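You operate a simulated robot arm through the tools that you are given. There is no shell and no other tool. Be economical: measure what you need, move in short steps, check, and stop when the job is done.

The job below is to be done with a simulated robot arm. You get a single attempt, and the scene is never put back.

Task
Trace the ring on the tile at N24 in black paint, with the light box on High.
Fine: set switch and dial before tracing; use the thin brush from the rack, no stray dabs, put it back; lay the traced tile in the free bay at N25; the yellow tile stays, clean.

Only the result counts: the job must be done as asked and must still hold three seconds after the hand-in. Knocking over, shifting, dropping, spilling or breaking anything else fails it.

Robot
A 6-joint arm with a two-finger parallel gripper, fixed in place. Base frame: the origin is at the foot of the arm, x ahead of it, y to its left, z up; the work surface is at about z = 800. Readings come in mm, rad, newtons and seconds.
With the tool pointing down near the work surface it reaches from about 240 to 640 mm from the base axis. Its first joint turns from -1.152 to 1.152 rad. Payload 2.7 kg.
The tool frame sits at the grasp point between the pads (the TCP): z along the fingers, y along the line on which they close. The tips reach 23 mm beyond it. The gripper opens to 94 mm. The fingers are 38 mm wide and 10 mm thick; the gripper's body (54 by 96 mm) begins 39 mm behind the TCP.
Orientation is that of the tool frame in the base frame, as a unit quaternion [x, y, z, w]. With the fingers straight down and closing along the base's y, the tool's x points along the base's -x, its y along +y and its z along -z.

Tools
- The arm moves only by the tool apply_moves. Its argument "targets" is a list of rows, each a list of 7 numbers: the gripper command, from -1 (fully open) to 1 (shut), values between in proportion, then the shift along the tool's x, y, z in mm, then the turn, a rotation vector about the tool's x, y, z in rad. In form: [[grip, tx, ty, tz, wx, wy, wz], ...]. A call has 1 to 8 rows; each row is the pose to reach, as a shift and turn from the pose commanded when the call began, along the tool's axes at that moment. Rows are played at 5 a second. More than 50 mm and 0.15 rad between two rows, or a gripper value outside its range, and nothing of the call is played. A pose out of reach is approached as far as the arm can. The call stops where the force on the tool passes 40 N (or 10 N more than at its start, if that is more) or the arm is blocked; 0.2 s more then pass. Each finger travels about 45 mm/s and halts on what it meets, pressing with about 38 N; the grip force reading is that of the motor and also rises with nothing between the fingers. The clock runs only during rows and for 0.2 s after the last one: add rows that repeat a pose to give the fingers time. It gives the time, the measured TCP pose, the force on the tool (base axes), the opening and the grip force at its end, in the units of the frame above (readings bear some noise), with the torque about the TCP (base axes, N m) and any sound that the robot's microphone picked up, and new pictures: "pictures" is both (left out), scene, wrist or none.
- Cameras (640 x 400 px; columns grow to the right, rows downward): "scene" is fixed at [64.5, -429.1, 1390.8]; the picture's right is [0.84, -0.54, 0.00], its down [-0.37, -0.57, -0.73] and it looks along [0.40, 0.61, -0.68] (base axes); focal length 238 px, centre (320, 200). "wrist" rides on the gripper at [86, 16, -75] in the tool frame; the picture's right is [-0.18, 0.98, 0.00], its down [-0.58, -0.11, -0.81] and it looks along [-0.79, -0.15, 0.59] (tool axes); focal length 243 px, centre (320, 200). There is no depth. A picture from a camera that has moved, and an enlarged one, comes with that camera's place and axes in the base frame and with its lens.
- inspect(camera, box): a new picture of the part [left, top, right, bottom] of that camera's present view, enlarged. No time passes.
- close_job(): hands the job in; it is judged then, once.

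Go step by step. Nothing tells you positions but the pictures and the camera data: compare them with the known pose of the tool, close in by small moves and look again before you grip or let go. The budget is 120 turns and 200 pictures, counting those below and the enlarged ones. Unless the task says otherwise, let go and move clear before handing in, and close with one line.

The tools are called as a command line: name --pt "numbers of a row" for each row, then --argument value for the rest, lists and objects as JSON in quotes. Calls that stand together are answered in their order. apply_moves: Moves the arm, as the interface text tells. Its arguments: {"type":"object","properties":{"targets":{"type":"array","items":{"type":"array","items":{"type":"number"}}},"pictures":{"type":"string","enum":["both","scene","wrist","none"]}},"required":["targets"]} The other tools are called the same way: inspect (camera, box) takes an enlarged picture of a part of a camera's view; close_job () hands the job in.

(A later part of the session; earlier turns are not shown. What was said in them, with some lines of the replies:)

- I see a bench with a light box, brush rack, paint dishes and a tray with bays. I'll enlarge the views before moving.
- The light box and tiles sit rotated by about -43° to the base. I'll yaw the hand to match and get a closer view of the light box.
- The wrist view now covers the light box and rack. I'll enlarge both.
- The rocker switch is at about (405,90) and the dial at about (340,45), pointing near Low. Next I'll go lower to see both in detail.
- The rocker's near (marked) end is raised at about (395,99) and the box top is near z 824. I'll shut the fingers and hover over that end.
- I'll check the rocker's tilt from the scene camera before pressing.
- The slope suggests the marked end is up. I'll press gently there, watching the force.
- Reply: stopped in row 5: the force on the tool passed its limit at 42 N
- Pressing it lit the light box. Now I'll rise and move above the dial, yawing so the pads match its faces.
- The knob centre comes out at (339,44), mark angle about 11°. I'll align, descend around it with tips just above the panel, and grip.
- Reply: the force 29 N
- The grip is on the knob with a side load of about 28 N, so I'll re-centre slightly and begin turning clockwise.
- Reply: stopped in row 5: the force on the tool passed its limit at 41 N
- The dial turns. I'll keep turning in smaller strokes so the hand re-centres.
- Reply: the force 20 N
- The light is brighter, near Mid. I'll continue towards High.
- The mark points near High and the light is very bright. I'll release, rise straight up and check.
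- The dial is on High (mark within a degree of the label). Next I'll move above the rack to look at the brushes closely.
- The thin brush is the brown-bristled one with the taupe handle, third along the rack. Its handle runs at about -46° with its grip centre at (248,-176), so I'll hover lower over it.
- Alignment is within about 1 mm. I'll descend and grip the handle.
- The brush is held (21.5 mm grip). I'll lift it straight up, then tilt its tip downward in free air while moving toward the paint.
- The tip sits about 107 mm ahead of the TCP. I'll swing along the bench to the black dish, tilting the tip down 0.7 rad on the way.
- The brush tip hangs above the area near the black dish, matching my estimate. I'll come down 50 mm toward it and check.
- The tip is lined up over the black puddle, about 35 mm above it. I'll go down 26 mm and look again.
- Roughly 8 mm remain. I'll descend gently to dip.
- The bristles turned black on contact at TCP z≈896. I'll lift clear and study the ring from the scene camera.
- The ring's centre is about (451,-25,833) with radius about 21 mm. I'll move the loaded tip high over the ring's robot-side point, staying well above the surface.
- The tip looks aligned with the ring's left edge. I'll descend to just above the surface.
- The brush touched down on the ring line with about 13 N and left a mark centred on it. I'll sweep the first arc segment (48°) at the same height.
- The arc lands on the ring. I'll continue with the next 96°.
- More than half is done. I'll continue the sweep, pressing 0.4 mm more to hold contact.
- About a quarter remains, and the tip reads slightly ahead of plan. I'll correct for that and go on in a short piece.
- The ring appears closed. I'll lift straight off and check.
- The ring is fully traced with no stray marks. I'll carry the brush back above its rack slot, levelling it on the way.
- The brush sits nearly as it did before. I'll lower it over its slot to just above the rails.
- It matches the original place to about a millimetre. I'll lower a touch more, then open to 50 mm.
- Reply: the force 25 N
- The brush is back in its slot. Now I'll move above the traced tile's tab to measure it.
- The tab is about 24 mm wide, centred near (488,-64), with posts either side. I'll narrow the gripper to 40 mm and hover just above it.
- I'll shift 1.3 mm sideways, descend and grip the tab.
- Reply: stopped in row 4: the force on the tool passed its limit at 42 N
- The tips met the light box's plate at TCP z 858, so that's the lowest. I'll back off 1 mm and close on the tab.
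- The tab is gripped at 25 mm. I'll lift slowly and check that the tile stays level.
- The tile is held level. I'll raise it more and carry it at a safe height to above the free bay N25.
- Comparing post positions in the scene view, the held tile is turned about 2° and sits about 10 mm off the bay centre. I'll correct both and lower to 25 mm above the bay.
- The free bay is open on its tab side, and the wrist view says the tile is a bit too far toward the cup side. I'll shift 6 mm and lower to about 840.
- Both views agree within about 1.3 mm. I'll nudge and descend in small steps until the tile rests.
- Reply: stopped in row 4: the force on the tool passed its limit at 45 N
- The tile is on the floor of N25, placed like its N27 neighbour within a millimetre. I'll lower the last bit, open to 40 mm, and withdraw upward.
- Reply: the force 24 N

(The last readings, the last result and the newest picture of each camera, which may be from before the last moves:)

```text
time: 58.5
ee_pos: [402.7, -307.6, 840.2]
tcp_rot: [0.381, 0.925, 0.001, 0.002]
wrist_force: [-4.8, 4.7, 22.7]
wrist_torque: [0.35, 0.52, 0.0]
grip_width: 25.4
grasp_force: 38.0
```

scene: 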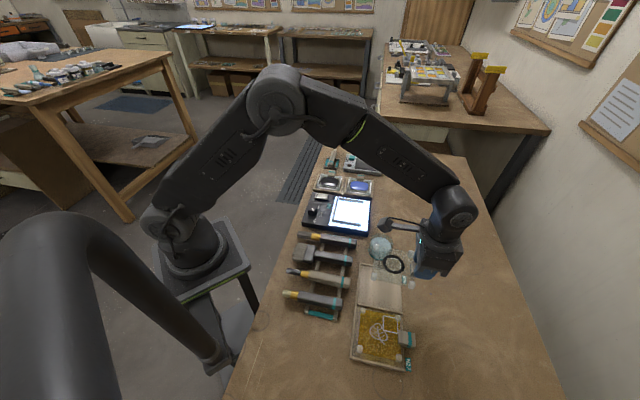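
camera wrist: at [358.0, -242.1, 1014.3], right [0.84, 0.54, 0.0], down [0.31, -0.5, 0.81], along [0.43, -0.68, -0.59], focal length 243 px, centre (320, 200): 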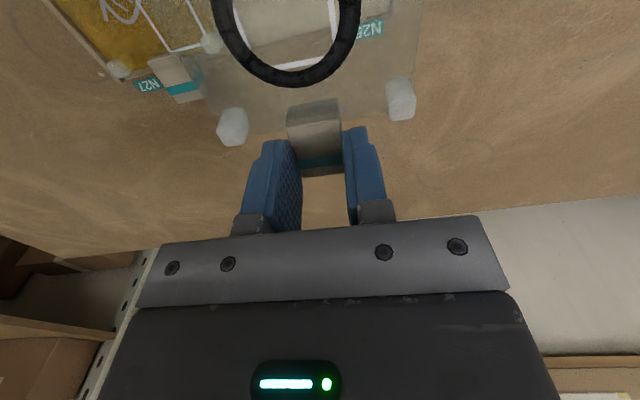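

apply_moves --pt "1 0 0 -0.8 0 0 0" --pt "0.35 0 0 -0.8 0 0 0" --pt "0.15 0 0 -0.8 0 0 0" --pt "0.15 0 0 -0.8 0 0 0" --pt "0.15 0 0 -10 0 0 0" --pt "0.15 0 0 -40 0 0 0" --pt "0.15 0 0 -85 0 0 0" --pt "0.15 0 0 -130 0 0 0" --pictures "both"

inspect --camera "scene" --box '[335, 235, 435, 375]'

inspect --camera "wrist" --box '[160, 0, 480, 200]'

inspect --camera "scene" --box '[270, 150, 390, 330]'

```text
time: 60.3
ee_pos: [401.7, -308.5, 967.5]
tcp_rot: [0.381, 0.924, 0.001, 0.002]
wrist_force: [-0.4, -0.4, 0.0]
wrist_torque: [0.03, 0.0, 0.01]
grip_width: 39.9
grasp_force: 0.1
camera wrist: at [350.9, -235.6, 1042.9], right [0.82, 0.57, 0.0], down [0.33, -0.49, 0.81], along [0.46, -0.66, -0.59], focal length 243 px, centre (320, 200)
```

scene: 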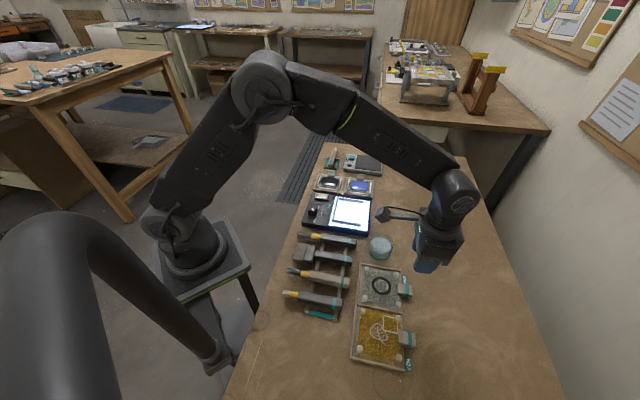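
wrist: 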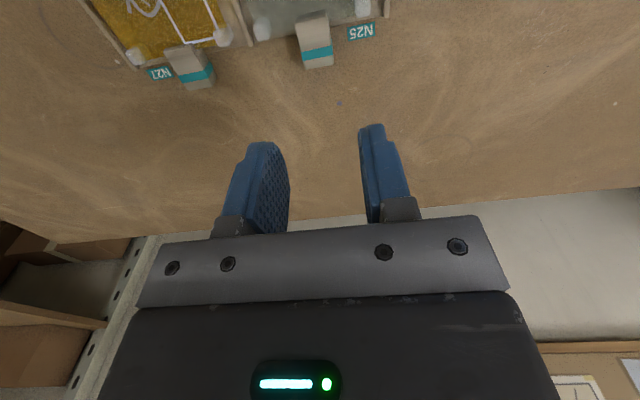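

```text
2.86 times, centred on (385, 305) of scene
camera zoom: at [64.5, -429.1, 1390.8], right [0.84, -0.54, 0.0], down [-0.37, -0.57, -0.73], along [0.4, 0.61, -0.68], focal length 680 px, centre (134, -100)
```

zoom: 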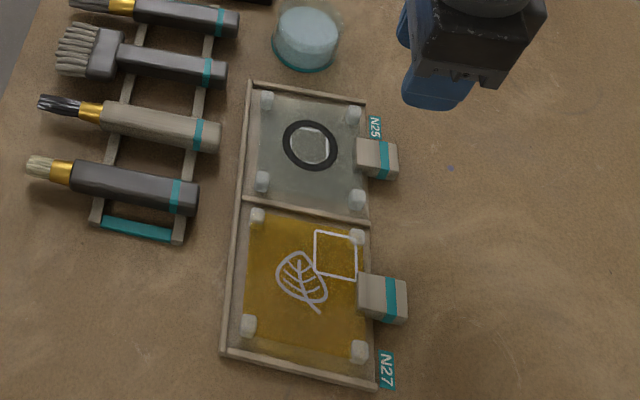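

```text
2.00 times, centred on (320, 100) of wrist
camera zoom: at [350.9, -235.6, 1042.9], right [0.82, 0.57, 0.0], down [0.33, -0.49, 0.81], along [0.46, -0.66, -0.59], focal length 485 px, centre (320, 400)
```

zoom: 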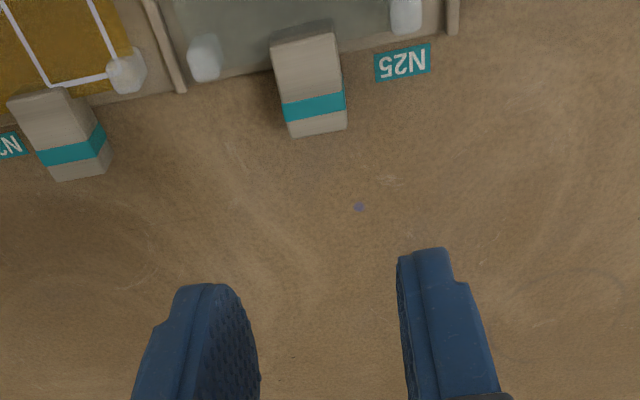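

```text
2.22 times, centred on (330, 240) of scene
camera zoom: at [64.5, -429.1, 1390.8], right [0.84, -0.54, 0.0], down [-0.37, -0.57, -0.73], along [0.4, 0.61, -0.68], focal length 529 px, centre (298, 111)
```

zoom: 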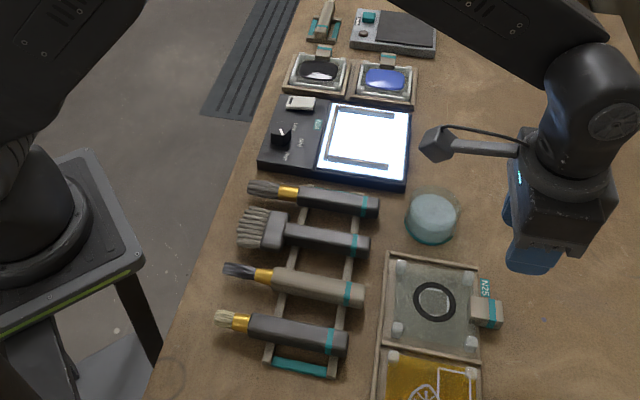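

Everything is in place: the traced tile lies in N25, the yellow tile is clean, the brush is racked, the light box is on High and the hand is clear. I'm handing in.

close_job

```text
The job is handed in.
```

I handed the job in with the ring on the N24 tile traced in black under the light box on High. The thin brush is back in the rack, the traced tile is in bay N25, and the yellow tile is clean and where it was.
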